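You operate a simulated robot arm through the tools that you are given. There is no shell and no other tool. Be economical: measure what you need, move in short steps, check, and stop when the job is done.

You run a simulated two-armed robot. Do the job below in one go: nothing can be reset, and whatever is moved stays where it is left.

## Task
Pick up the blue pad holder with one hand, pass it to the other hand and put it on the grey shelf. Open the upper drawer, take the red case on the counter and put it away inside, then shut the drawer. Take the yellow weight and leave it on the blue tray. Stack the carton marked "washers" from the counter on top of the carton that says "filters". Fetch the orange strap and set it on the cage top. Take the silver block and put it on top of the brown hubs carton. Press the zero key of the grey read-out three times. Fetch the plug gauge from the white bench and set it on top of the black block. Take the white bottle and put it on the low rack shelf. Take the red bearing on the grey bench and put it away on the green bench. Put one of the white cards from the steel ledge on the white soap dish. Do these in any order. Set down upright: blue pad holder, plug gauge, white bottle, white card.

Only the result counts: the job must be done as asked and must still hold three seconds after the hand-in. Knocking over, shifting, dropping, spilling or breaking anything else fails it.

## Robot
Two 7-joint arms with two-finger parallel grippers on one trunk, on a base that drives. Base frame: it is fixed to the floor where the robot stands at the start and does not move with it; the origin is under the middle of the robot, x ahead of it, y to its left, z up; the surface under the hand at the start is at about z = 800. Readings come in mm, degrees, newtons and seconds.
The left shoulder is at the start at [70, 177, 1045], the right one opposite. With the tool pointing down near the work surface each hand reaches from about 300 to 740 mm from the robot's upright axis, wherever it stands, measured 20 degrees to its own side. Places, roughly: black block (7x6x4 cm) [4900, 2800, 800]; blue pad holder (5x4x14 cm) [500, 0, 900]; blue tray (32x15 cm) [400, -2180, 620]; cables carton, filters carton, washers carton [4500, 1000, 750]; cage top [7100, -1100, 900]; green bench [-1300, -3800, 800]; grey shelf (17x22 cm) [3840, -2780, 560]; hubs carton [2750, 2750, 750]; low rack shelf [-1500, 600, 300]; orange strap (6x6x4 cm) [5000, 600, 800]; plug gauge [1500, 750, 750]; red bearing (6x6x4 cm) [900, 0, 800]; red case [4250, 1000, 750]; silver block (7x6x4 cm) [5000, 2800, 800]; upper drawer [6000, 2700, 700]; upper drawer inside [6000, 2700, 700]; white bottle [1000, 250, 750]; white card [3500, -2250, 750]; white soap dish (9x9x3 cm) [1200, -100, 800]; yellow weight [4250, 750, 750]; zero key of the grey read-out [2100, 1000, 800]. Payload 3.43 kg a hand.
The tool frame of a hand sits at the grasp point between the pads (the TCP): z along the fingers, y along the line on which they close. The tips reach 30 mm beyond it. The gripper opens to 94 mm. The fingers are 28 mm wide and 10 mm thick; the gripper's body (50 by 96 mm) begins 55 mm behind the TCP.
Orientation is that of the tool frame in the base frame, as [roll, pitch, yaw] about the fixed x, y, z axes, in that order (R = Rz(yaw) Ry(pitch) Rx(roll)). With the fingers straight down and closing along the base's y, the tool's x points along the base's -x, its y along +y and its z along -z.

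## Interface
- The arms move only by the tool arm_command. It takes "left_increments", "right_increments" or both (then of equal length, played together; a hand with none holds still); each is a list of rows, each a list of 3 entries, a list of its own where there are three numbers: the shift along the tool's x, y, z in units of 30 mm (1.0 is 30 mm), then the turn, a rotation vector about the tool's x, y, z in units of 5 degrees (1.0 is 5 degrees), then the opening in per cent of the stroke, from 0 (shut) to 100 (fully open). In form: [[[x, y, z], [wx, wy, wz], grip], ...]. A call has 1 to 12 rows; each row shifts and turns the commanded pose from where the row before left it, along the tool's axes as they then stand. A call with a number of a shift or a turn outside -1 to 1 is refused whole. A row lasts 0.2 s, in which the tool goes at most 50 mm and 8.6 degrees; a call with a longer step from one row to the next is refused whole, and so is a gripper value outside its range. Where a pose cannot be reached the arm comes as near as it can. A force on the tool above 40 N (or 10 N above the force at the start of the call, whichever is more), or a blocked arm, ends the call early, and 0.2 s more pass. The fingers move at their own pace (about 153 mm/s each) and stop on an object; they squeeze with about 20 N. The grip force told is the motor's: it shows also when the fingers shut on nothing. Time passes only in rows, and 0.2 s behind the last, so rows that do not move let the fingers close. The reply holds the time, the measured pose of the TCP, the force on the tool along the base axes, the opening and the grip force, in the units named above and with some noise, with the torque about the TCP (base axes, N m) and any sound that the robot's microphone picked up.
- Cameras (640 x 400 px; columns grow to the right, rows downward): "scene" is now at [133.2, 16.1, 1352.5]; the picture's right is [0.20, -0.98, 0.00], its down [-0.66, -0.13, -0.74] and it looks along [0.73, 0.15, -0.67] (base axes); focal length 250 px, centre (320, 200). "left" rides on the left gripper at [76, -14, -102] in its tool frame; the picture's right is [0.18, 0.98, 0.00], its down [-0.75, 0.14, -0.64] and it looks along [-0.63, 0.12, 0.77] (tool axes); focal length 243 px, centre (320, 200). "right" rides on the right gripper at [76, 14, -102] in its tool frame; the picture's right is [-0.18, 0.98, 0.00], its down [-0.75, -0.14, -0.64] and it looks along [-0.63, -0.12, 0.77] (tool axes); focal length 243 px, centre (320, 200). There is no depth. A picture from a camera that has moved, and an enlarged one, comes with that camera's place and axes in the base frame and with its lens.
- grab_frame(camera): a new picture of that camera. No time passes.
- raise_lower(by): slides the trunk up (or, below 0, down) by that many mm; the arms and the scene camera ride with it, the base frame stays. It gives what a move gives, with no picture.
- roll_base(legs): drives the robot by 1 to 6 legs, each [ahead, turn to the left] in mm and degrees, along the robot's own axes; the way and the turn of a leg run together, so that a leg with both is an arc; at most 1500 mm and 180 degrees a leg. The arms and the cameras ride along, it lands a little off, and it stops where it bumps. It gives what a move gives.
- turn_head(pan, tilt): turns the head with the scene camera to pan (to the left, within 86 degrees either way) and tilt (down, from -29 to 69), counted from straight ahead of the robot. It gives what a move gives.
- close_up(camera, box): a new picture of the part [left, top, right, bottom] of that camera's present view, enlarged. No time passes.
- hand_in(): hands the job in; it is judged then, once.

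Go step by step. Nothing tells you exact positions but the pictures and the camera data: compare them with the known pose of the tool, close in by small moves and look again before you grip or let go. The budget is 567 turns and 370 pictures, counting those below and the enlarged ones. Unless the task says otherwise, let go and move clear before handing in.

The tools are called after "Emit:" as a command line: name --argument value ..., lists and objects as JSON in quotes. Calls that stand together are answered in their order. arm_command: Moves the arms, as the interface text tells. Its arguments: {"type":"object","properties":{"left_increments":{"type":"array","items":{"type":"array"}},"right_increments":{"type":"array","items":{"type":"array"}}},"required":[]} The other tools are called the same way: raise_lower (by) slides the trunk up or down; roll_base (legs) drives the base; turn_head (pan, tilt) turns the head that bears the scene camera; grab_frame (camera) takes a picture; close_up (camera, box) takes an enlarged picture of a part of a camera's view; hand_in () hands the job in.

At the start:

```text
clock: 0.0
left_tcp_pos: [520.8, 270.9, 1102.2]
left_ee_rot: [180.0, 0.0, -180.0]
left_wrist_force: [-0.6, 1.8, 0.3]
left_ft_torque: [0.01, -0.03, -0.01]
left_gripper_width: 94.1
left_grip_force: 0.1
right_tcp_pos: [567.9, -163.0, 1065.6]
right_ee_rot: [179.9, 0.0, -180.0]
right_wrist_force: [0.0, 0.6, 0.1]
right_ft_torque: [0.02, -0.04, 0.0]
right_gripper_width: 93.7
right_grip_force: 0.1
trunk travel left (down, up): [-625.0, 215.0]
robot x, y, heading: [0.9, -0.1, -0.1]
head pan, tilt: [11.4, 42.1]
```

scene: 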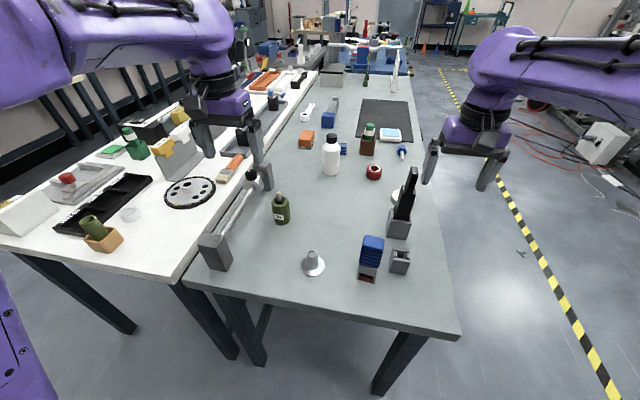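
right: 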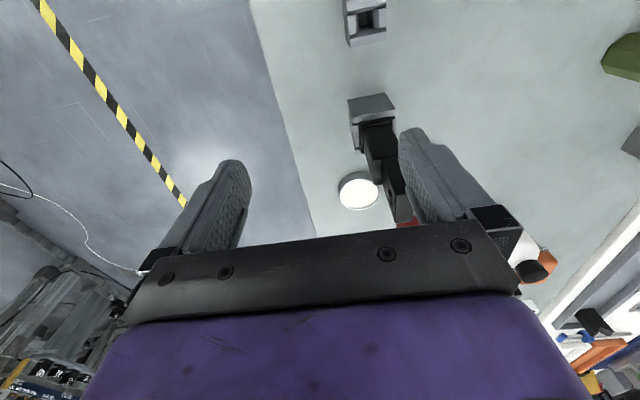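
left: 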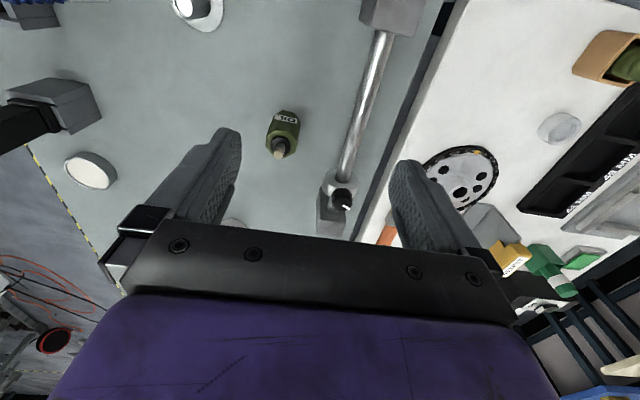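

I see the grey bench ahead, with the blue pad holder near its front edge. I'll look closer at the near bench before touching anything.

Emit:
close_up --camera "scene" --box '[300, 120, 460, 300]'

Emit:
close_up --camera "scene" --box '[220, 0, 540, 180]'

```text
2.22 times, centred on (380, 210) of scene
camera zoom: at [133.2, 16.1, 1352.5], right [0.2, -0.98, 0.0], down [-0.66, -0.13, -0.74], along [0.73, 0.15, -0.67], focal length 555 px, centre (187, 178)
```

zoom: 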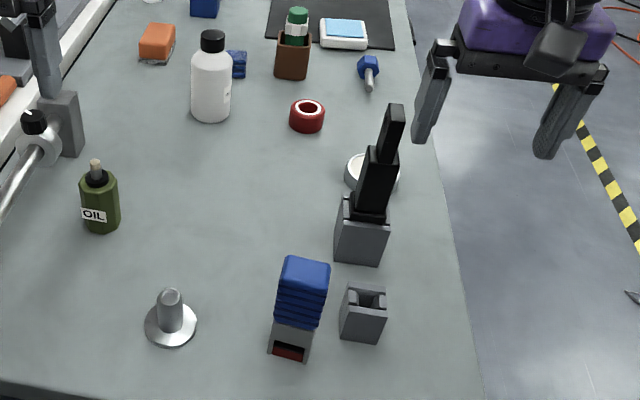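

```text
2.00 times, centred on (380, 90) of scene
camera zoom: at [133.2, 16.1, 1352.5], right [0.2, -0.98, 0.0], down [-0.66, -0.13, -0.74], along [0.73, 0.15, -0.67], focal length 500 px, centre (200, 420)
```

zoom: 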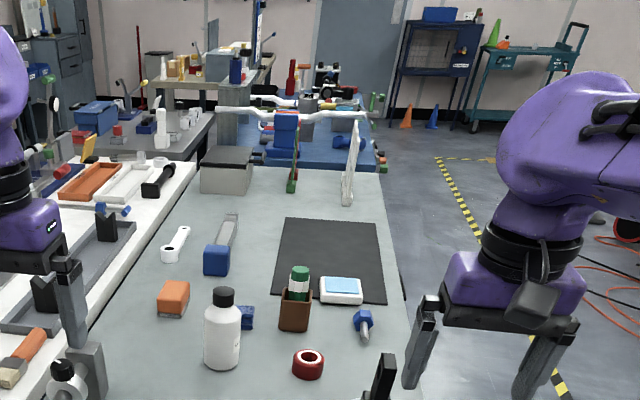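

The pad holder stands near the front edge with a grey block close on its right. Before choosing the hand-over grips I look towards the grey shelf and the right side of the room.

Emit:
turn_head --pan -40 --tilt 15

Emit:
grab_frame --camera "scene"

Emit:
close_up --camera "scene" --box '[160, 80, 480, 280]'

Emit:
turn_head --pan 30 --tilt 15

Emit:
grab_frame --camera "scene"

Emit:
turn_head --pan -86 --tilt 15

Emit:
grab_frame --camera "scene"

```text
clock: 1.2
left_tcp_pos: [520.5, 271.9, 1102.3]
left_ee_rot: [180.0, 0.1, 180.0]
left_wrist_force: [0.2, -0.2, 0.0]
left_ft_torque: [0.03, -0.05, -0.02]
left_gripper_width: 93.8
left_grip_force: 0.0
right_tcp_pos: [568.1, -163.5, 1065.7]
right_ee_rot: [-180.0, 0.0, 180.0]
right_wrist_force: [-0.7, -0.3, 0.6]
right_ft_torque: [0.01, 0.02, -0.04]
right_gripper_width: 93.9
right_grip_force: 0.0
trunk travel left (down, up): [-625.0, 215.0]
robot x, y, heading: [1.9, 2.4, 0.0]
head pan, tilt: [-40.0, 15.0]
```

```text
364 pictures are left
camera scene: at [122.9, -60.4, 1395.1], right [-0.64, -0.77, 0.0], down [-0.2, 0.17, -0.97], along [0.74, -0.62, -0.26], focal length 250 px, centre (320, 200)
```

scene: 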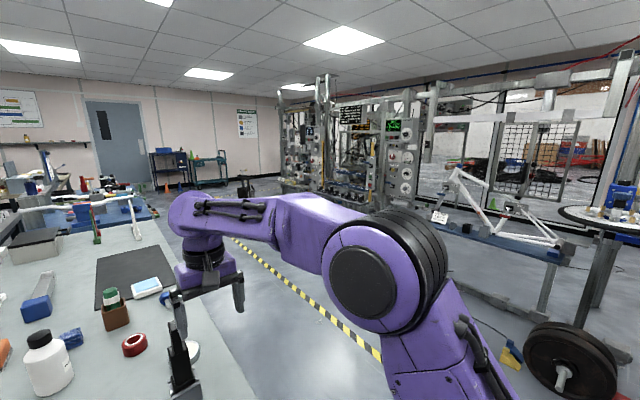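

```text
2.00 times, centred on (320, 180) of scene
camera zoom: at [122.9, -60.4, 1395.1], right [-0.64, -0.77, 0.0], down [-0.2, 0.17, -0.97], along [0.74, -0.62, -0.26], focal length 500 px, centre (320, 240)
```

zoom: 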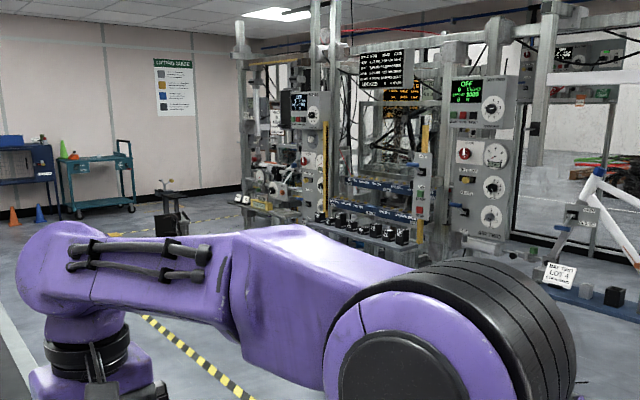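

```text
clock: 2.6
left_tcp_pos: [521.1, 271.6, 1102.0]
left_ee_rot: [180.0, 0.0, 179.9]
left_wrist_force: [0.6, -0.2, 0.3]
left_ft_torque: [0.02, -0.04, -0.02]
left_gripper_width: 94.1
left_grip_force: 0.0
right_tcp_pos: [567.2, -162.7, 1067.1]
right_ee_rot: [180.0, -0.1, 180.0]
right_wrist_force: [0.6, 0.2, 0.6]
right_ft_torque: [0.01, 0.01, 0.02]
right_gripper_width: 94.3
right_grip_force: 0.1
trunk travel left (down, up): [-625.0, 215.0]
robot x, y, heading: [-3.5, 2.0, -0.1]
head pan, tilt: [30.0, 15.0]
```

```text
362 pictures are left
camera scene: at [132.3, 46.2, 1395.2], right [0.5, -0.87, 0.0], down [-0.22, -0.13, -0.97], along [0.84, 0.48, -0.26], focal length 250 px, centre (320, 200)
```

scene: 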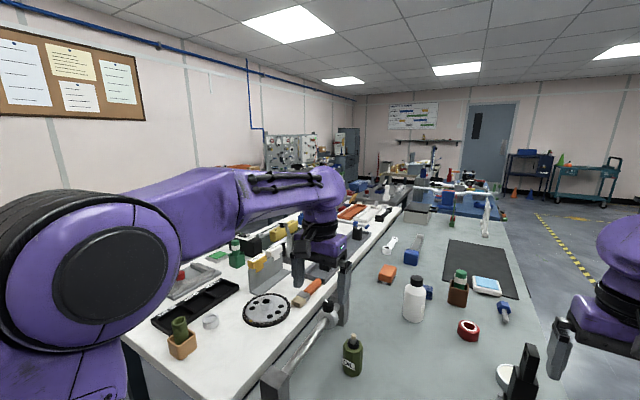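

```text
clock: 4.6
left_tcp_pos: [520.7, 271.0, 1101.9]
left_ee_rot: [-180.0, 0.0, -179.9]
left_wrist_force: [0.9, 0.9, 1.0]
left_ft_torque: [0.0, -0.03, -0.01]
left_gripper_width: 94.0
left_grip_force: 0.1
right_tcp_pos: [568.0, -163.8, 1065.9]
right_ee_rot: [180.0, 0.1, -180.0]
right_wrist_force: [0.5, 0.6, -1.0]
right_ft_torque: [0.02, -0.01, 0.0]
right_gripper_width: 94.1
right_grip_force: 0.2
trunk travel left (down, up): [-625.0, 215.0]
robot x, y, heading: [-2.2, -1.5, 0.1]
head pan, tilt: [-85.9, 15.0]
```

```text
361 pictures are left
camera scene: at [58.0, -93.6, 1395.2], right [-1.0, -0.07, 0.0], down [-0.02, 0.26, -0.97], along [0.07, -0.96, -0.26], focal length 250 px, centre (320, 200)
```

scene: 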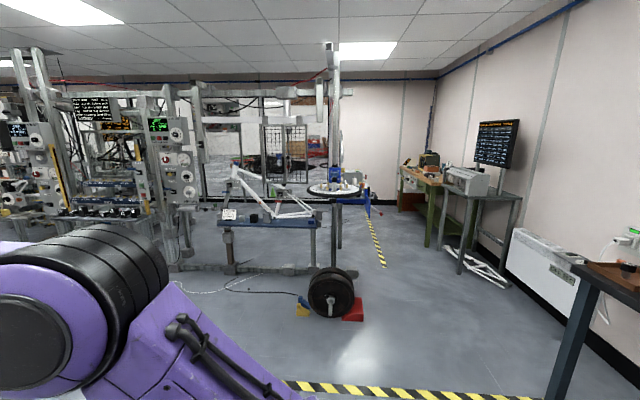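

The grey shelf sits inside the test-rack area; I'll see it later. Now I bring the right hand above the pad holder and look down.

Emit:
turn_head --pan 0 --tilt 50

Emit:
arm_command --right_increments '[[[0.55, 0.9, 0.3], [0, 0, 0], 100], [[0.55, 0.9, 0.3], [0, 0, 0], 100], [[0.55, 0.9, 0.3], [0, 0, 0], 100], [[0.55, 0.9, 0.3], [0, 0, 0], 100], [[0.55, 0.9, 0.3], [0, 0, 0], 100]]'

Emit:
grab_frame --camera "right"

Emit:
grab_frame --camera "scene"

```text
clock: 6.2
left_tcp_pos: [521.0, 270.9, 1102.6]
left_ee_rot: [179.9, 0.0, -180.0]
left_wrist_force: [-0.3, 0.2, 0.4]
left_ft_torque: [0.0, -0.01, 0.02]
left_gripper_width: 93.9
left_grip_force: 0.0
right_tcp_pos: [567.8, -162.7, 1066.0]
right_ee_rot: [-180.0, 0.1, 179.9]
right_wrist_force: [-1.2, 0.2, -0.2]
right_ft_torque: [0.01, 0.0, 0.0]
right_gripper_width: 94.2
right_grip_force: 0.1
trunk travel left (down, up): [-625.0, 215.0]
robot x, y, heading: [0.2, 2.1, 0.1]
head pan, tilt: [0.0, 50.0]
```

```text
clock: 7.4
left_tcp_pos: [521.3, 272.0, 1102.1]
left_ee_rot: [-180.0, -0.1, 179.9]
left_wrist_force: [-0.4, 2.3, 1.1]
left_ft_torque: [0.01, 0.01, 0.02]
left_gripper_width: 94.1
left_grip_force: 0.1
right_tcp_pos: [487.0, -26.5, 1022.2]
right_ee_rot: [-179.9, 0.0, -180.0]
right_wrist_force: [-0.5, -0.3, -0.3]
right_ft_torque: [-0.03, 0.01, 0.01]
right_gripper_width: 94.2
right_grip_force: 0.0
trunk travel left (down, up): [-625.0, 215.0]
robot x, y, heading: [0.3, -0.6, 0.2]
head pan, tilt: [0.0, 50.0]
```

```text
360 pictures are left
camera right: at [410.9, -12.4, 1123.7], right [0.18, 0.98, 0.0], down [0.75, -0.14, 0.64], along [0.63, -0.12, -0.77], focal length 243 px, centre (320, 200)
```

right: 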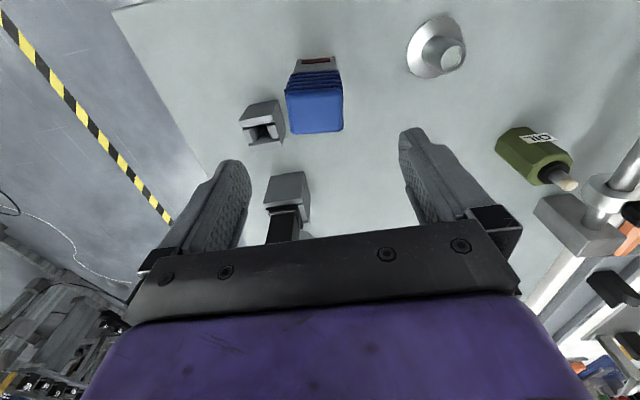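

```text
359 pictures are left
camera scene: at [127.8, 0.4, 1341.5], right [0.0, -1.0, 0.0], down [-0.77, 0.0, -0.64], along [0.64, 0.0, -0.77], focal length 250 px, centre (320, 200)
```

scene: 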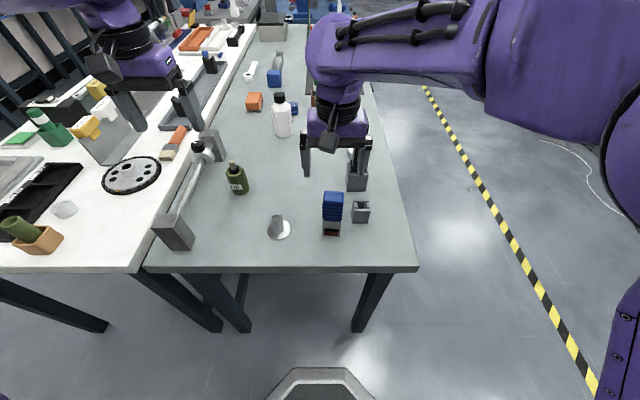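

The holder top is about (479, -30, 940), 44 mm wide in y. I lower the right hand over its upper end.

Emit:
arm_command --right_increments '[[[0.25, -0.13, 0.5], [0, 0, 0], 100], [[0, 0, 0.7], [0, 0, 0], 100], [[0, 0, 0.7], [0, 0, 0], 100], [[0, 0, 0.7], [0, 0, 0], 100]]'

Emit:
grab_frame --camera "scene"

Emit:
grab_frame --camera "right"

```text
clock: 8.4
left_tcp_pos: [521.4, 270.8, 1101.5]
left_ee_rot: [-180.0, 0.0, 180.0]
left_wrist_force: [-0.3, 0.7, 0.0]
left_ft_torque: [0.0, -0.02, -0.02]
left_gripper_width: 94.1
left_grip_force: 0.2
right_tcp_pos: [479.2, -31.7, 942.7]
right_ee_rot: [180.0, -0.2, -180.0]
right_wrist_force: [-0.2, -0.1, 0.7]
right_ft_torque: [0.01, 0.02, 0.04]
right_gripper_width: 93.8
right_grip_force: 0.1
trunk travel left (down, up): [-625.0, 215.0]
robot x, y, heading: [-3.4, -5.6, -0.3]
head pan, tilt: [0.0, 50.0]
```

```text
358 pictures are left
camera scene: at [128.7, -0.3, 1341.4], right [0.0, -1.0, 0.0], down [-0.77, 0.0, -0.64], along [0.64, 0.0, -0.77], focal length 250 px, centre (320, 200)
```

scene: 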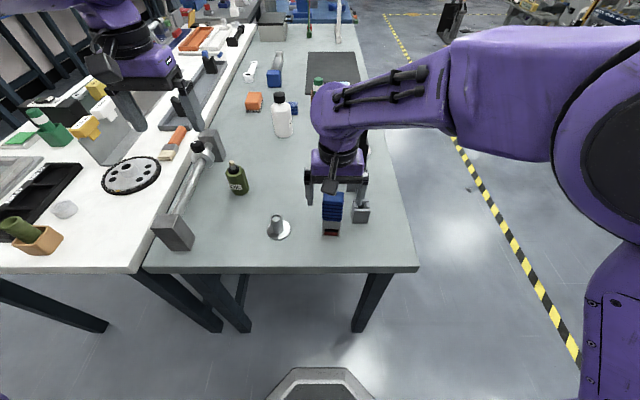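

```text
357 pictures are left
camera right: at [403.4, -17.4, 1045.1], right [0.18, 0.98, 0.0], down [0.75, -0.14, 0.64], along [0.63, -0.12, -0.77], focal length 243 px, centre (320, 200)
```

right: 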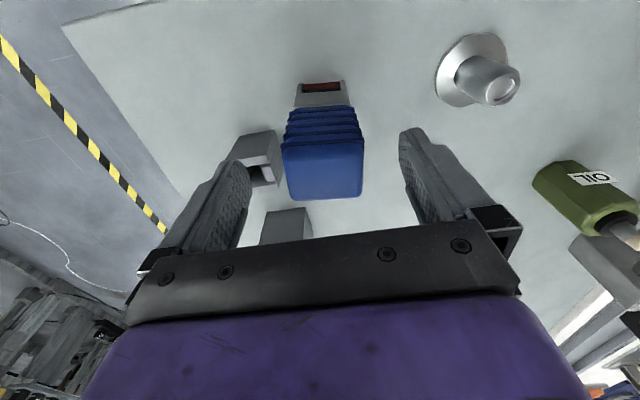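

The top face spans roughly x 454–489, so I shift slightly back, go down a little more and close.

Emit:
arm_command --right_increments '[[[0.25, 0.05, 0.5], [0, 0, 0], 100], [[0, 0, 0], [0, 0, 0], 40], [[0, 0, 0], [0, 0, 0], 0], [[0, 0, 0], [0, 0, 0], 0], [[0, 0, 0], [0, 0, 0], 0]]'

Emit:
grab_frame --camera "right"

```text
clock: 9.6
left_tcp_pos: [520.9, 271.9, 1102.4]
left_ee_rot: [-180.0, 0.0, -180.0]
left_wrist_force: [0.0, -0.2, 0.5]
left_ft_torque: [-0.02, -0.01, -0.01]
left_gripper_width: 94.0
left_grip_force: 0.0
right_tcp_pos: [470.1, -31.4, 928.5]
right_ee_rot: [180.0, 0.1, -179.9]
right_wrist_force: [0.0, 1.5, 0.5]
right_ft_torque: [0.06, -0.07, 0.0]
right_gripper_width: 48.6
right_grip_force: 20.1
trunk travel left (down, up): [-625.0, 215.0]
robot x, y, heading: [-0.2, -0.9, 0.0]
head pan, tilt: [0.0, 50.0]
```

```text
356 pictures are left
camera right: at [394.0, -17.4, 1030.9], right [0.18, 0.98, 0.0], down [0.75, -0.14, 0.64], along [0.63, -0.12, -0.77], focal length 243 px, centre (320, 200)
```

right: 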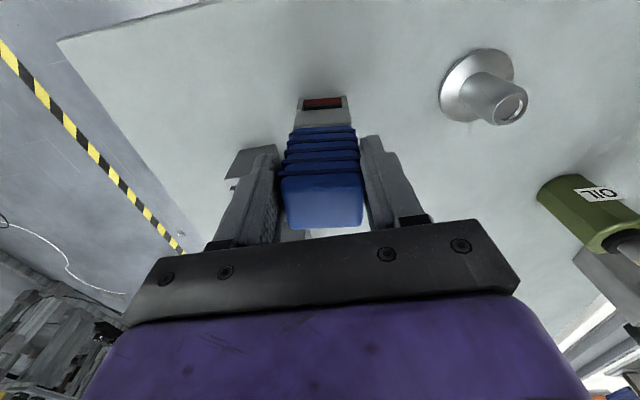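

Gripped at 48.6 mm. I lift it and move it out in front while the left hand tilts forward for the hand-over.

Emit:
arm_command --right_increments '[[[0, 0, -0.8], [0, 0, 0], 0], [[0, 0, -1], [0, 0, 0], 0], [[0, 0, -1], [0, 0, 0], 0], [[0, 0, -1], [0, 0, 0], 0], [[0, 0, -1], [0, 0, 0], 0], [[-0.7, 0.25, 0], [0, 0, 0], 0], [[-0.7, 0.25, 0], [0, 0, 0], 0], [[-0.7, 0.25, 0], [0, 0, 0], 0], [[-0.7, 0.25, 0], [0, 0, 0], 0], [[-0.7, 0.25, 0], [0, 0, 0], 0], [[-0.7, 0.25, 0], [0, 0, 0], 0], [[0, 0, 0], [0, 0, 0], 0]]' --left_increments '[[[0, 0, 0], [0, -1, 0], 100], [[0, 0, 0], [0, -1, 0], 100], [[0, 0, 0], [0, -1, 0], 100], [[0, 0, 0], [0, -1, 0], 100], [[0, 0, 0], [0, -1, 0], 100], [[0, 0, 0], [0, -1, 0], 100], [[0, 0, 0], [0, -1, 0], 100], [[0, 0, 0], [0, -1, 0], 100], [[0, 0, 0], [0, -1, 0], 100], [[0, 0, 0], [0, -1, 0], 100], [[0, 0, 0], [0, -1, 0], 100], [[0, 0, 0], [0, -1, 0], 100]]'

Emit:
grab_frame --camera "scene"

```text
clock: 12.2
left_tcp_pos: [580.4, 306.5, 1087.2]
left_ee_rot: [-178.0, 59.9, -177.8]
left_wrist_force: [0.3, -0.3, -0.1]
left_ft_torque: [0.01, 0.02, -0.04]
left_gripper_width: 93.9
left_grip_force: 0.1
left hand out of reach, approached as far as the arm can: row 5, 6, 7, 8, 9, 10, 11
right_tcp_pos: [595.4, 13.5, 1072.5]
right_ee_rot: [180.0, -0.1, 180.0]
right_wrist_force: [-0.2, -0.9, -5.5]
right_ft_torque: [0.01, 0.06, -0.01]
right_gripper_width: 48.8
right_grip_force: 20.1
trunk travel left (down, up): [-625.0, 215.0]
robot x, y, heading: [1.0, 0.4, -0.0]
head pan, tilt: [0.0, 50.0]
```

```text
355 pictures are left
camera scene: at [128.0, -0.7, 1341.5], right [0.0, -1.0, 0.0], down [-0.77, 0.0, -0.64], along [0.64, 0.0, -0.77], focal length 250 px, centre (320, 200)
```

scene: 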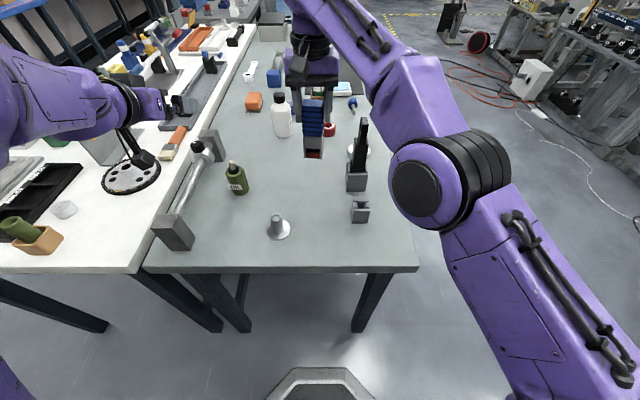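

The left arm reached the tilt only further out. I'll turn the held piece 45° and let the left hand come in diagonally from its own side.

Emit:
arm_command --right_increments '[[[0, 0, 0], [0, 0, -1], 0], [[0, 0, 0], [0, 0, -1], 0], [[0, 0, 0], [0, 0, -1], 0], [[0, 0, 0], [0, 0, -1], 0], [[0, 0, 0], [0, 0, -1], 0], [[0, 0, 0], [0, 0, -1], 0], [[0, 0, 0], [0, 0, -1], 0], [[0, 0, 0], [0, 0, -1], 0], [[0, 0, 0], [0, 0, -1], 0]]' --left_increments '[[[0, 0, 0], [0.866, 0, 0.5], 100], [[0, 0, 0], [0.866, 0, 0.5], 100], [[0, 0, 0], [0.866, 0, 0.5], 100], [[0, 0, 0], [0.866, 0, 0.5], 100], [[0, 0, 0], [0.866, 0, 0.5], 100], [[0, 0, 0], [0.866, 0, 0.5], 100], [[0, 0, 0], [0.866, 0, 0.5], 100], [[0, 0, 0], [0.866, 0, 0.5], 100], [[0, 0, 0], [0.866, 0, 0.5], 100]]'

Emit:
grab_frame --camera "left"

```text
clock: 14.2
left_tcp_pos: [580.7, 300.1, 1090.0]
left_ee_rot: [-179.9, 60.0, 135.0]
left_wrist_force: [-0.1, -0.7, 0.1]
left_ft_torque: [-0.01, -0.02, -0.05]
left_gripper_width: 94.0
left_grip_force: 0.0
right_tcp_pos: [596.1, 15.2, 1072.5]
right_ee_rot: [-180.0, -0.1, -134.9]
right_wrist_force: [-0.4, 0.7, -6.4]
right_ft_torque: [-0.04, -0.01, -0.01]
right_gripper_width: 48.7
right_grip_force: 20.3
trunk travel left (down, up): [-625.0, 215.0]
robot x, y, heading: [-1.5, 0.8, -0.2]
head pan, tilt: [0.0, 50.0]
```

```text
354 pictures are left
camera left: at [479.8, 379.0, 1074.7], right [0.63, 0.76, -0.16], down [-0.03, 0.23, 0.97], along [0.78, -0.61, 0.16], focal length 243 px, centre (320, 200)
```

left: 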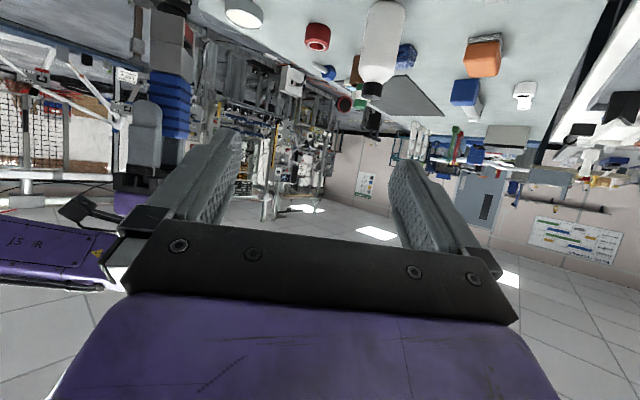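

Both hands turned fine. I move the piece further out and bring the left hand to a pre-grasp diagonally behind it, lower half.

Emit:
arm_command --right_increments '[[[-0.75, -0.75, 0], [0, 0, 0], 0], [[-0.75, -0.75, 0], [0, 0, 0], 0], [[0, 0, 0], [0, 0, 0], 0], [[0, 0, 0], [0, 0, 0], 0], [[0, 0, 0], [0, 0, 0], 0], [[0, 0, 0], [0, 0, 0], 0], [[0, 0, 0], [0, 0, 0], 0], [[0, 0, 0], [0, 0, 0], 0]]' --left_increments '[[[0.1, -0.6, 0.67], [0, 0, 0], 100], [[0.1, -0.6, 0.67], [0, 0, 0], 100], [[0.1, -0.6, 0.67], [0, 0, 0], 100], [[0.1, -0.6, 0.67], [0, 0, 0], 100], [[0.1, -0.6, 0.67], [0, 0, 0], 100], [[0.1, -0.6, 0.67], [0, 0, 0], 100], [[0.1, -0.6, 0.67], [0, 0, 0], 100], [[0.1, -0.6, 0.67], [0, 0, 0], 100]]'

Emit:
grab_frame --camera "left"

Emit:
grab_frame --camera "scene"

```text
clock: 16.0
left_tcp_pos: [568.2, 107.5, 991.8]
left_ee_rot: [-179.9, 59.9, 135.0]
left_wrist_force: [0.7, 0.5, 0.4]
left_ft_torque: [0.02, 0.01, -0.02]
left_gripper_width: 94.1
left_grip_force: 0.1
right_tcp_pos: [596.7, 12.1, 1072.2]
right_ee_rot: [179.9, -0.1, -135.1]
right_wrist_force: [-0.8, 0.4, -5.9]
right_ft_torque: [-0.08, 0.03, 0.03]
right_gripper_width: 48.7
right_grip_force: 19.5
right hand out of reach, approached as far as the arm can: row 1, 2
trunk travel left (down, up): [-625.0, 215.0]
robot x, y, heading: [-0.9, 3.8, -0.2]
head pan, tilt: [0.0, 50.0]
```

```text
353 pictures are left
camera left: at [468.6, 185.5, 975.7], right [0.63, 0.76, -0.16], down [-0.03, 0.23, 0.97], along [0.78, -0.61, 0.16], focal length 243 px, centre (320, 200)
```

left: 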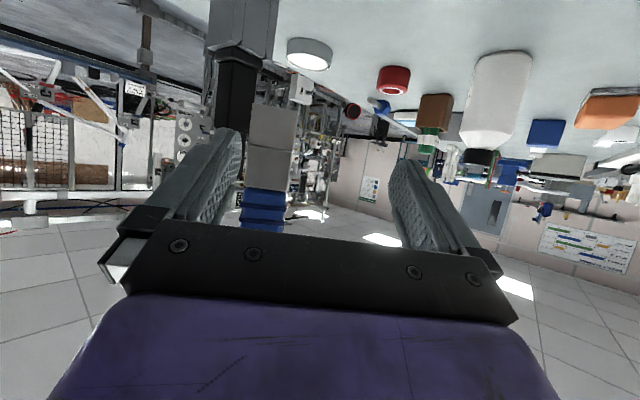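

```text
352 pictures are left
camera scene: at [130.1, -1.0, 1341.2], right [0.0, -1.0, 0.0], down [-0.77, 0.0, -0.64], along [0.64, 0.0, -0.77], focal length 250 px, centre (320, 200)
```

scene: 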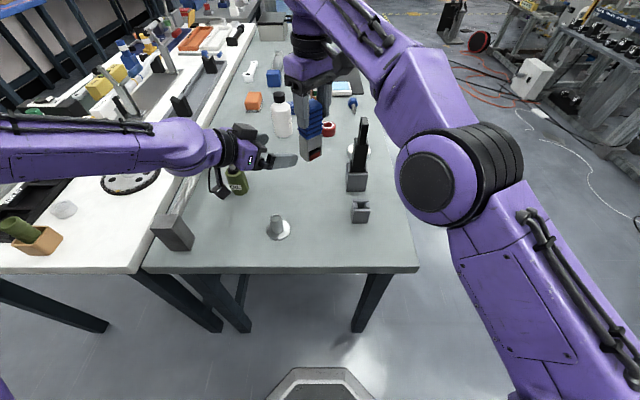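

The right hand can't go further out, so the piece stays at about (597, 12). I align the left hand sideways with it.

Emit:
arm_command --left_increments '[[[0, -0.78, 0], [0, 0, 0], 100], [[0, -0.78, 0], [0, 0, 0], 100], [[0, 0, 0], [0, 0, 0], 100]]'

Emit:
grab_frame --camera "left"

```text
clock: 16.8
left_tcp_pos: [535.3, 74.5, 990.1]
left_ee_rot: [-179.8, 59.9, 135.1]
left_wrist_force: [-0.3, -0.2, 0.4]
left_ft_torque: [0.02, -0.01, -0.03]
left_gripper_width: 94.0
left_grip_force: 0.1
right_tcp_pos: [595.7, 15.3, 1071.4]
right_ee_rot: [180.0, -0.1, -135.0]
right_wrist_force: [0.8, 0.5, -5.6]
right_ft_torque: [-0.09, 0.05, -0.03]
right_gripper_width: 48.7
right_grip_force: 19.8
trunk travel left (down, up): [-625.0, 215.0]
robot x, y, heading: [2.9, -1.0, 0.1]
head pan, tilt: [0.0, 50.0]
```

```text
351 pictures are left
camera left: at [434.9, 153.1, 975.7], right [0.63, 0.76, -0.16], down [-0.03, 0.23, 0.97], along [0.78, -0.61, 0.16], focal length 243 px, centre (320, 200)
```

left: 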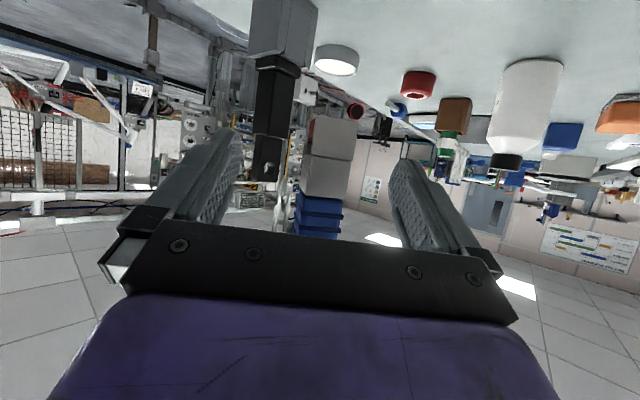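

Centred. Now I slide the left hand in and stop to check.

Emit:
arm_command --left_increments '[[[-0.47, 0.05, 0.81], [0, 0, 0], 100], [[-0.47, 0.05, 0.81], [0, 0, 0], 100], [[-0.47, 0, 0.81], [0, 0, 0], 100], [[0, 0, 0], [0, 0, 0], 100]]'

Emit:
grab_frame --camera "left"

Emit:
close_up --camera "scene" --box '[220, 40, 380, 200]'

```text
clock: 17.9
left_tcp_pos: [594.8, 14.9, 989.9]
left_ee_rot: [179.9, 59.9, 134.7]
left_wrist_force: [-4.4, 2.8, -1.2]
left_ft_torque: [-0.23, -0.31, -0.02]
left_gripper_width: 93.8
left_grip_force: 0.1
right_tcp_pos: [597.5, 10.8, 1072.7]
right_ee_rot: [-179.6, -0.4, -135.4]
right_wrist_force: [3.7, -2.6, -5.1]
right_ft_torque: [-0.06, 0.02, 0.03]
right_gripper_width: 48.3
right_grip_force: 19.9
trunk travel left (down, up): [-625.0, 215.0]
robot x, y, heading: [0.5, 3.2, -0.1]
head pan, tilt: [0.0, 50.0]
stopped in row 4 (right hand): the force on the tool passed its limit at 43 N (the readings are from after the stop); the commanded pose is now the measured one
```

```text
350 pictures are left
camera left: at [494.7, 93.5, 975.6], right [0.63, 0.76, -0.16], down [-0.03, 0.23, 0.97], along [0.77, -0.61, 0.16], focal length 243 px, centre (320, 200)
```

left: 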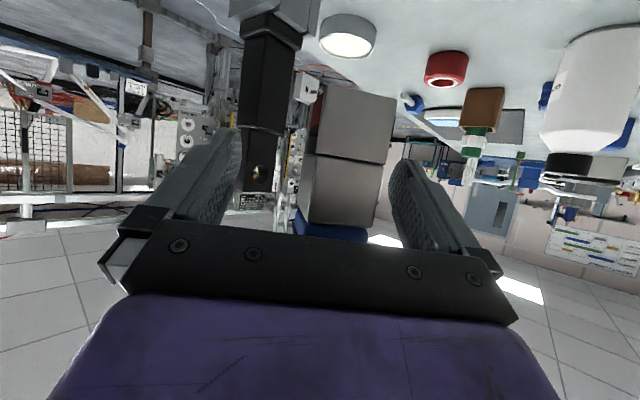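

```text
2.50 times, centred on (300, 120) of scene
camera zoom: at [129.0, 0.4, 1341.4], right [0.0, -1.0, 0.0], down [-0.77, 0.0, -0.64], along [0.64, 0.0, -0.77], focal length 624 px, centre (370, 400)
```

zoom: 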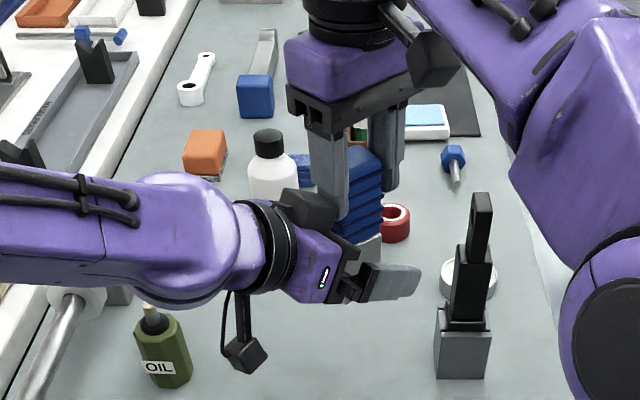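

The left hand bumped lightly. I back it off about 15 mm, centre it a little, and look.

Emit:
arm_command --left_increments '[[[0.25, 0.2, -0.43], [0, 0, 0], 100], [[0, 0.15, 0], [0, 0, 0], 100]]'

Emit:
grab_frame --camera "left"

Emit:
close_up --camera "scene" --box '[270, 70, 350, 170]'

```text
clock: 18.5
left_tcp_pos: [593.4, 31.7, 990.8]
left_ee_rot: [179.9, 59.8, 134.7]
left_wrist_force: [0.5, -0.5, 0.1]
left_ft_torque: [0.03, 0.0, -0.01]
left_gripper_width: 93.9
left_grip_force: 0.1
right_tcp_pos: [597.5, 9.3, 1071.6]
right_ee_rot: [-179.7, -0.2, -135.4]
right_wrist_force: [0.2, -0.6, -6.1]
right_ft_torque: [-0.03, 0.07, -0.02]
right_gripper_width: 48.4
right_grip_force: 19.9
trunk travel left (down, up): [-625.0, 215.0]
robot x, y, heading: [-0.1, -1.3, -0.2]
head pan, tilt: [0.0, 50.0]
```

```text
348 pictures are left
camera left: at [492.5, 111.2, 975.8], right [0.63, 0.76, -0.16], down [-0.03, 0.22, 0.97], along [0.77, -0.61, 0.16], focal length 243 px, centre (320, 200)
```

left: 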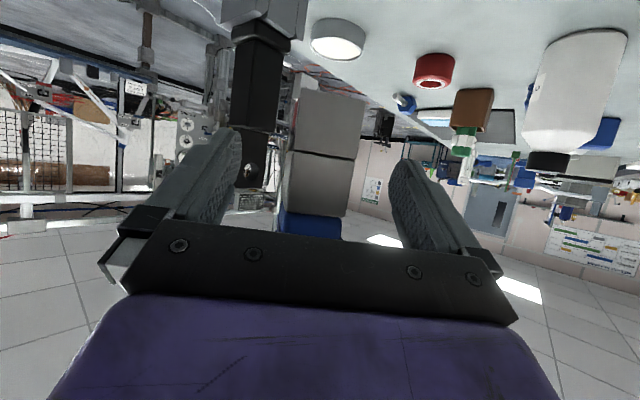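

```text
4.00 times, centred on (310, 120) of scene
camera zoom: at [129.8, -0.8, 1341.3], right [0.0, -1.0, 0.0], down [-0.77, 0.0, -0.64], along [0.64, 0.0, -0.77], focal length 999 px, centre (360, 520)
```

zoom: 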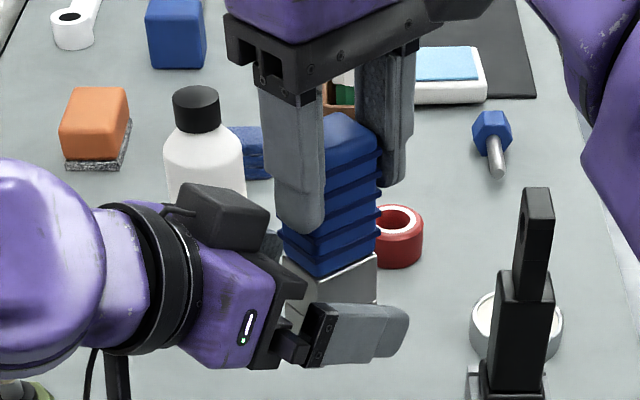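

Centred between the left pads now. I close the left hand.

Emit:
arm_command --left_increments '[[[0, 0, 0], [0, 0, 0], 50], [[0, 0, 0], [0, 0, 0], 0], [[0, 0, 0], [0, 0, 0], 0], [[0, 0, 0], [0, 0, 0], 0]]'

Emit:
grab_frame --camera "left"

```text
clock: 19.5
left_tcp_pos: [591.4, 32.2, 990.8]
left_ee_rot: [180.0, 60.0, 134.8]
left_wrist_force: [-1.7, -1.6, -0.2]
left_ft_torque: [0.0, 0.07, -0.22]
left_gripper_width: 39.1
left_grip_force: 19.8
right_tcp_pos: [598.4, 10.3, 1071.9]
right_ee_rot: [-179.7, -0.2, -135.5]
right_wrist_force: [2.0, 2.3, -5.5]
right_ft_torque: [0.16, -0.18, 0.19]
right_gripper_width: 48.4
right_grip_force: 19.8
trunk travel left (down, up): [-625.0, 215.0]
robot x, y, heading: [5.3, -2.6, 0.0]
head pan, tilt: [0.0, 50.0]
```

```text
346 pictures are left
camera left: at [492.1, 111.3, 976.0], right [0.63, 0.76, -0.16], down [-0.03, 0.23, 0.97], along [0.77, -0.61, 0.16], focal length 243 px, centre (320, 200)
```

left: 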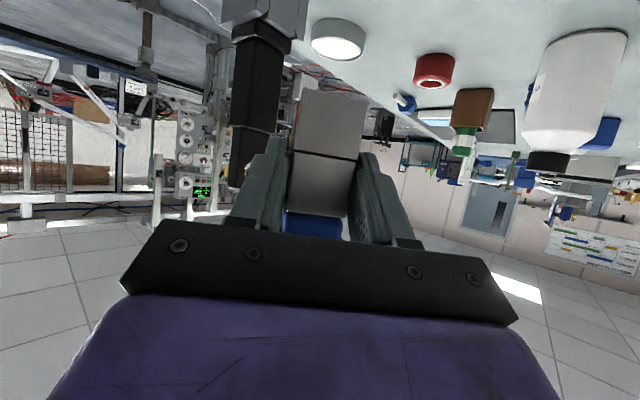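

Left holds it (39 mm). I open the right hand partly and lift it straight away.

Emit:
arm_command --right_increments '[[[0, 0, 0], [0, 0, 0], 75], [[0, 0, 0], [0, 0, 0], 75], [[0, 0, -0.7], [0, 0, 0], 75], [[0, 0, -1], [0, 0, 0], 75], [[0, 0, -1], [0, 0, 0], 75]]'

Emit:
grab_frame --camera "scene"

```text
clock: 20.7
left_tcp_pos: [591.2, 32.4, 991.6]
left_ee_rot: [179.7, 59.9, 134.7]
left_wrist_force: [-0.5, 0.7, -0.2]
left_ft_torque: [0.13, 0.11, -0.04]
left_gripper_width: 38.6
left_grip_force: 19.8
right_tcp_pos: [585.9, -12.3, 1125.4]
right_ee_rot: [-179.6, -0.2, -135.4]
right_wrist_force: [-0.9, 0.4, 0.2]
right_ft_torque: [0.04, -0.02, 0.0]
right_gripper_width: 70.6
right_grip_force: 0.0
right hand out of reach, approached as far as the arm can: row 3, 4, 5
trunk travel left (down, up): [-625.0, 215.0]
robot x, y, heading: [-1.5, 0.4, 0.1]
head pan, tilt: [0.0, 50.0]
```

```text
345 pictures are left
camera scene: at [128.3, -1.0, 1341.4], right [0.0, -1.0, 0.0], down [-0.77, 0.0, -0.64], along [0.64, 0.0, -0.77], focal length 250 px, centre (320, 200)
```

scene: 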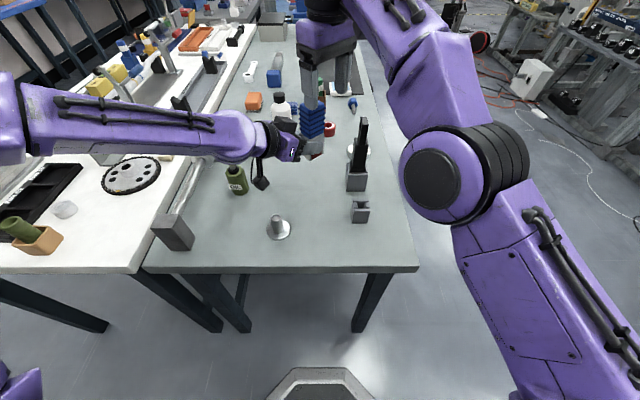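

The right hand is off the top. I move it clear to the right and turn it back.

Emit:
arm_command --right_increments '[[[0.85, -0.28, 0], [0, 0, 0], 75], [[0.85, -0.28, 0], [0, 0, 0], 75], [[0.85, -0.28, 0], [0, 0, 0], 75], [[0.85, -0.28, 0], [0, 0, 0.9], 75], [[0.85, -0.28, 0], [0, 0, 0.9], 75], [[0, 0, 0], [0, 0, 0.9], 75], [[0, 0, 0], [0, 0, 0.9], 75], [[0, 0, 0], [0, 0, 0.9], 75], [[0, 0, 0], [0, 0, 0.9], 75], [[0, 0, 0], [0, 0, 0.9], 75], [[0, 0, 0], [0, 0, 0.9], 75], [[0, 0, 0], [0, 0, 0.9], 75]]'

Emit:
grab_frame --camera "scene"

Emit:
grab_frame --camera "left"

```text
clock: 23.3
left_tcp_pos: [593.2, 32.4, 991.4]
left_ee_rot: [180.0, 59.9, 134.8]
left_wrist_force: [-0.2, 0.1, -0.3]
left_ft_torque: [0.11, 0.08, 0.01]
left_gripper_width: 38.6
left_grip_force: 19.8
right_tcp_pos: [524.7, -130.1, 1124.0]
right_ee_rot: [-179.7, 0.1, -176.0]
right_wrist_force: [0.4, -0.5, -0.2]
right_ft_torque: [0.01, -0.01, 0.01]
right_gripper_width: 70.6
right_grip_force: 0.0
trunk travel left (down, up): [-625.0, 215.0]
robot x, y, heading: [1.9, -0.7, -0.1]
head pan, tilt: [0.0, 50.0]
```

```text
344 pictures are left
camera scene: at [129.3, -0.4, 1341.3], right [0.0, -1.0, 0.0], down [-0.77, 0.0, -0.64], along [0.64, 0.0, -0.77], focal length 250 px, centre (320, 200)
```

scene: 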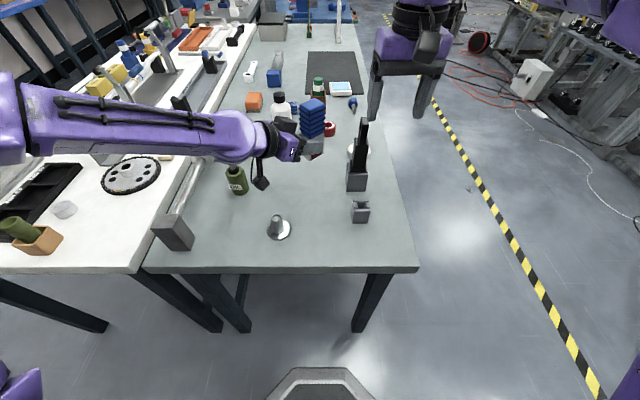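

```text
343 pictures are left
camera left: at [492.1, 111.4, 976.0], right [0.63, 0.76, -0.16], down [-0.03, 0.23, 0.97], along [0.77, -0.61, 0.16], focal length 243 px, centre (320, 200)
```

left: 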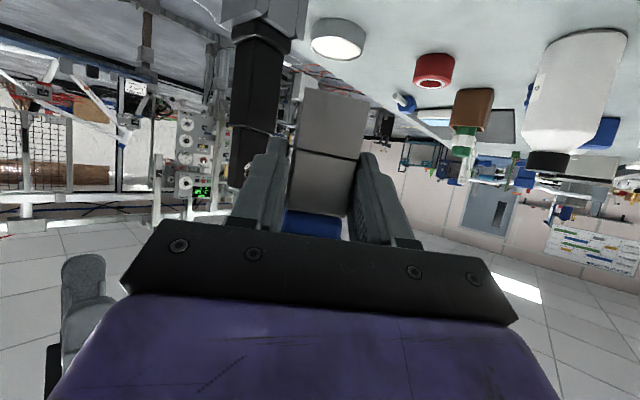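

The left hand holds the pad holder securely. I back away from the bench, turn right and look at the aisle and rack before driving there.

Emit:
roll_base --legs '[[-500, 0], [0, -60]]'

Emit:
turn_head --pan 0 --tilt 15

Emit:
grab_frame --camera "scene"

```text
clock: 28.8
left_tcp_pos: [-165.7, -501.5, 992.3]
left_ee_rot: [-179.9, 59.9, 74.2]
left_wrist_force: [0.2, 1.0, 0.6]
left_ft_torque: [0.14, -0.03, 0.01]
left_gripper_width: 38.3
left_grip_force: 19.8
right_tcp_pos: [-341.4, -519.5, 1124.5]
right_ee_rot: [-179.6, 0.1, 123.4]
right_wrist_force: [-0.6, -0.9, 0.0]
right_ft_torque: [0.03, 0.03, -0.01]
right_gripper_width: 70.5
right_grip_force: 0.0
trunk travel left (down, up): [-625.0, 215.0]
robot x, y, heading: [-483.6, -0.8, -60.7]
head pan, tilt: [0.0, 50.0]
```

```text
clock: 29.9
left_tcp_pos: [-166.8, -500.1, 990.6]
left_ee_rot: [180.0, 59.9, 74.1]
left_wrist_force: [0.1, -0.3, 0.5]
left_ft_torque: [0.1, -0.05, 0.0]
left_gripper_width: 38.4
left_grip_force: 19.8
right_tcp_pos: [-340.4, -520.8, 1124.2]
right_ee_rot: [-179.6, 0.2, 123.4]
right_wrist_force: [0.2, 0.7, -0.3]
right_ft_torque: [0.03, 0.0, -0.01]
right_gripper_width: 70.8
right_grip_force: 0.0
trunk travel left (down, up): [-625.0, 215.0]
robot x, y, heading: [-485.6, 1.0, -60.5]
head pan, tilt: [0.0, 15.0]
```

```text
342 pictures are left
camera scene: at [-412.9, -127.3, 1395.0], right [-0.87, -0.49, 0.0], down [-0.13, 0.23, -0.97], along [0.47, -0.84, -0.26], focal length 250 px, centre (320, 200)
```

scene: 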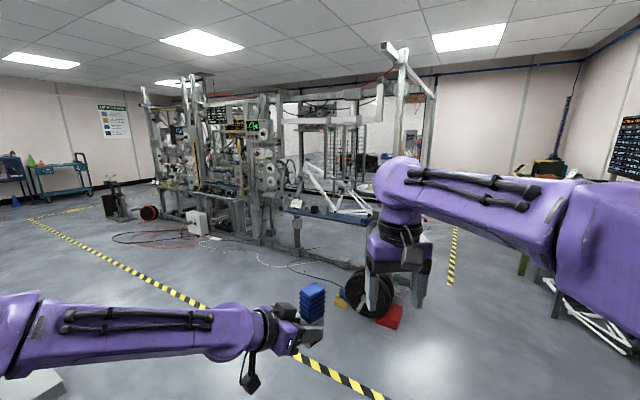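

The rack with the shelf is further along to the right of the bench aisle. I drive along the aisle to about x = 3550 and face the rack.

Emit:
roll_base --legs '[[1100, 0], [0, 60.5], [1500, 0], [1500, 0], [500, 0], [0, -90]]'

Emit:
grab_frame --camera "scene"

Emit:
close_up --camera "scene" --box '[160, 120, 400, 270]'

```text
clock: 58.7
left_tcp_pos: [3640.9, -1431.5, 990.7]
left_ee_rot: [180.0, 59.8, 47.0]
left_wrist_force: [-0.2, 0.8, -0.8]
left_ft_torque: [0.09, -0.08, 0.02]
left_gripper_width: 38.4
left_grip_force: 19.7
right_tcp_pos: [3474.5, -1368.2, 1124.1]
right_ee_rot: [-179.7, 0.1, 96.4]
right_wrist_force: [0.4, -0.3, 0.2]
right_ft_torque: [0.04, -0.01, -0.02]
right_gripper_width: 70.3
right_grip_force: 0.2
trunk travel left (down, up): [-625.0, 215.0]
robot x, y, heading: [3585.8, -845.0, -87.8]
head pan, tilt: [0.0, 15.0]
```

```text
341 pictures are left
camera scene: at [3592.3, -986.0, 1395.0], right [-1.0, -0.04, 0.0], down [-0.01, 0.26, -0.97], along [0.04, -0.96, -0.26], focal length 250 px, centre (320, 200)
```

scene: 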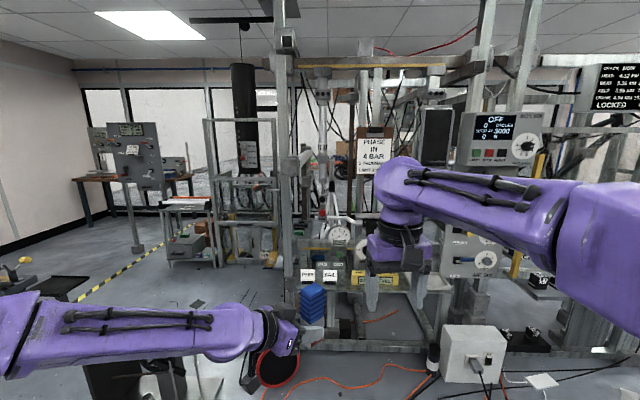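

```text
2.67 times, centred on (280, 195) of scene
camera zoom: at [3592.3, -986.0, 1395.0], right [-1.0, -0.04, 0.0], down [-0.01, 0.26, -0.97], along [0.04, -0.96, -0.26], focal length 666 px, centre (427, 213)
```

zoom: 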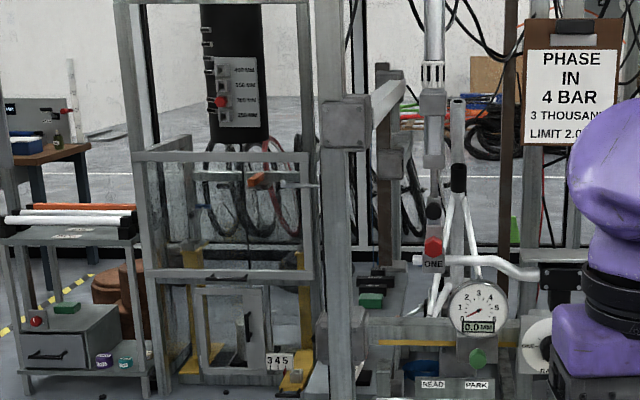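

I see the rack with cards on a steel ledge, and reel, cables and a white box on the floor. I move a bit closer and look down at details.

Emit:
roll_base --legs '[[350, -2.2]]'

Emit:
turn_head --pan 15 --tilt 35

Emit:
grab_frame --camera "scene"

Emit:
close_up --camera "scene" --box '[200, 60, 440, 210]'

```text
clock: 61.0
left_tcp_pos: [3621.5, -1789.5, 991.8]
left_ee_rot: [180.0, 59.9, 44.4]
left_wrist_force: [0.7, 0.2, -0.3]
left_ft_torque: [0.1, -0.1, 0.01]
left_gripper_width: 38.4
left_grip_force: 20.1
right_tcp_pos: [3458.7, -1721.2, 1125.0]
right_ee_rot: [-179.6, 0.2, 93.7]
right_wrist_force: [0.3, 0.2, 0.2]
right_ft_torque: [0.01, 0.01, 0.02]
right_gripper_width: 70.5
right_grip_force: 0.1
trunk travel left (down, up): [-625.0, 215.0]
robot x, y, heading: [3592.7, -1198.9, -90.4]
head pan, tilt: [0.0, 15.0]
```

```text
clock: 61.9
left_tcp_pos: [3620.4, -1791.8, 990.1]
left_ee_rot: [-179.9, 59.9, 44.5]
left_wrist_force: [-1.1, 0.2, -1.5]
left_ft_torque: [0.09, -0.11, 0.02]
left_gripper_width: 38.4
left_grip_force: 19.8
right_tcp_pos: [3458.8, -1721.0, 1123.7]
right_ee_rot: [-179.6, 0.1, 93.9]
right_wrist_force: [1.0, 0.4, -0.4]
right_ft_torque: [0.01, -0.06, 0.01]
right_gripper_width: 70.7
right_grip_force: 0.0
trunk travel left (down, up): [-625.0, 215.0]
robot x, y, heading: [3592.7, -1197.1, -90.4]
head pan, tilt: [15.0, 35.0]
```

```text
339 pictures are left
camera scene: at [3614.6, -1335.1, 1363.1], right [-0.97, -0.25, 0.0], down [-0.14, 0.56, -0.82], along [0.21, -0.79, -0.57], focal length 250 px, centre (320, 200)
```

scene: 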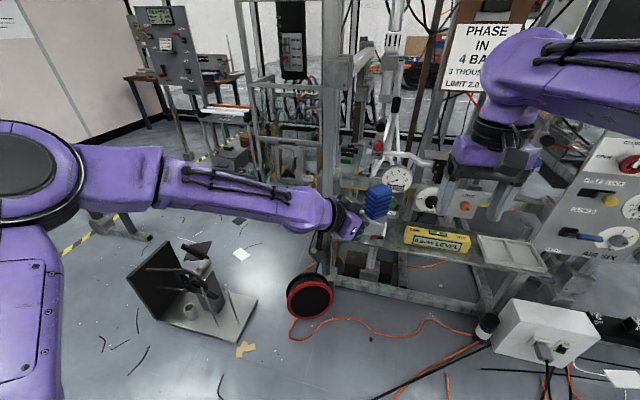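

```text
2.67 times, centred on (320, 135) of scene
camera zoom: at [3614.6, -1335.1, 1363.1], right [-0.97, -0.25, 0.0], down [-0.14, 0.56, -0.82], along [0.21, -0.79, -0.57], focal length 666 px, centre (320, 373)
```

zoom: 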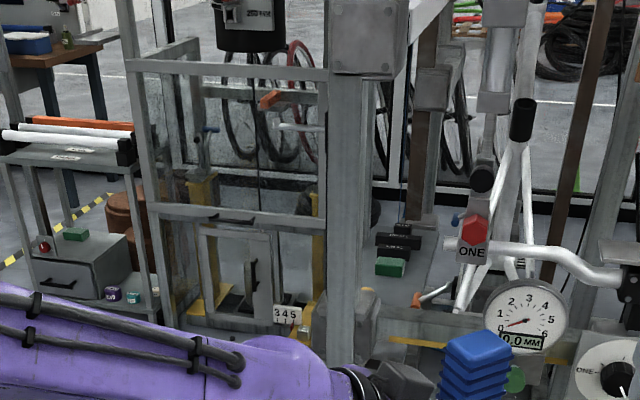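

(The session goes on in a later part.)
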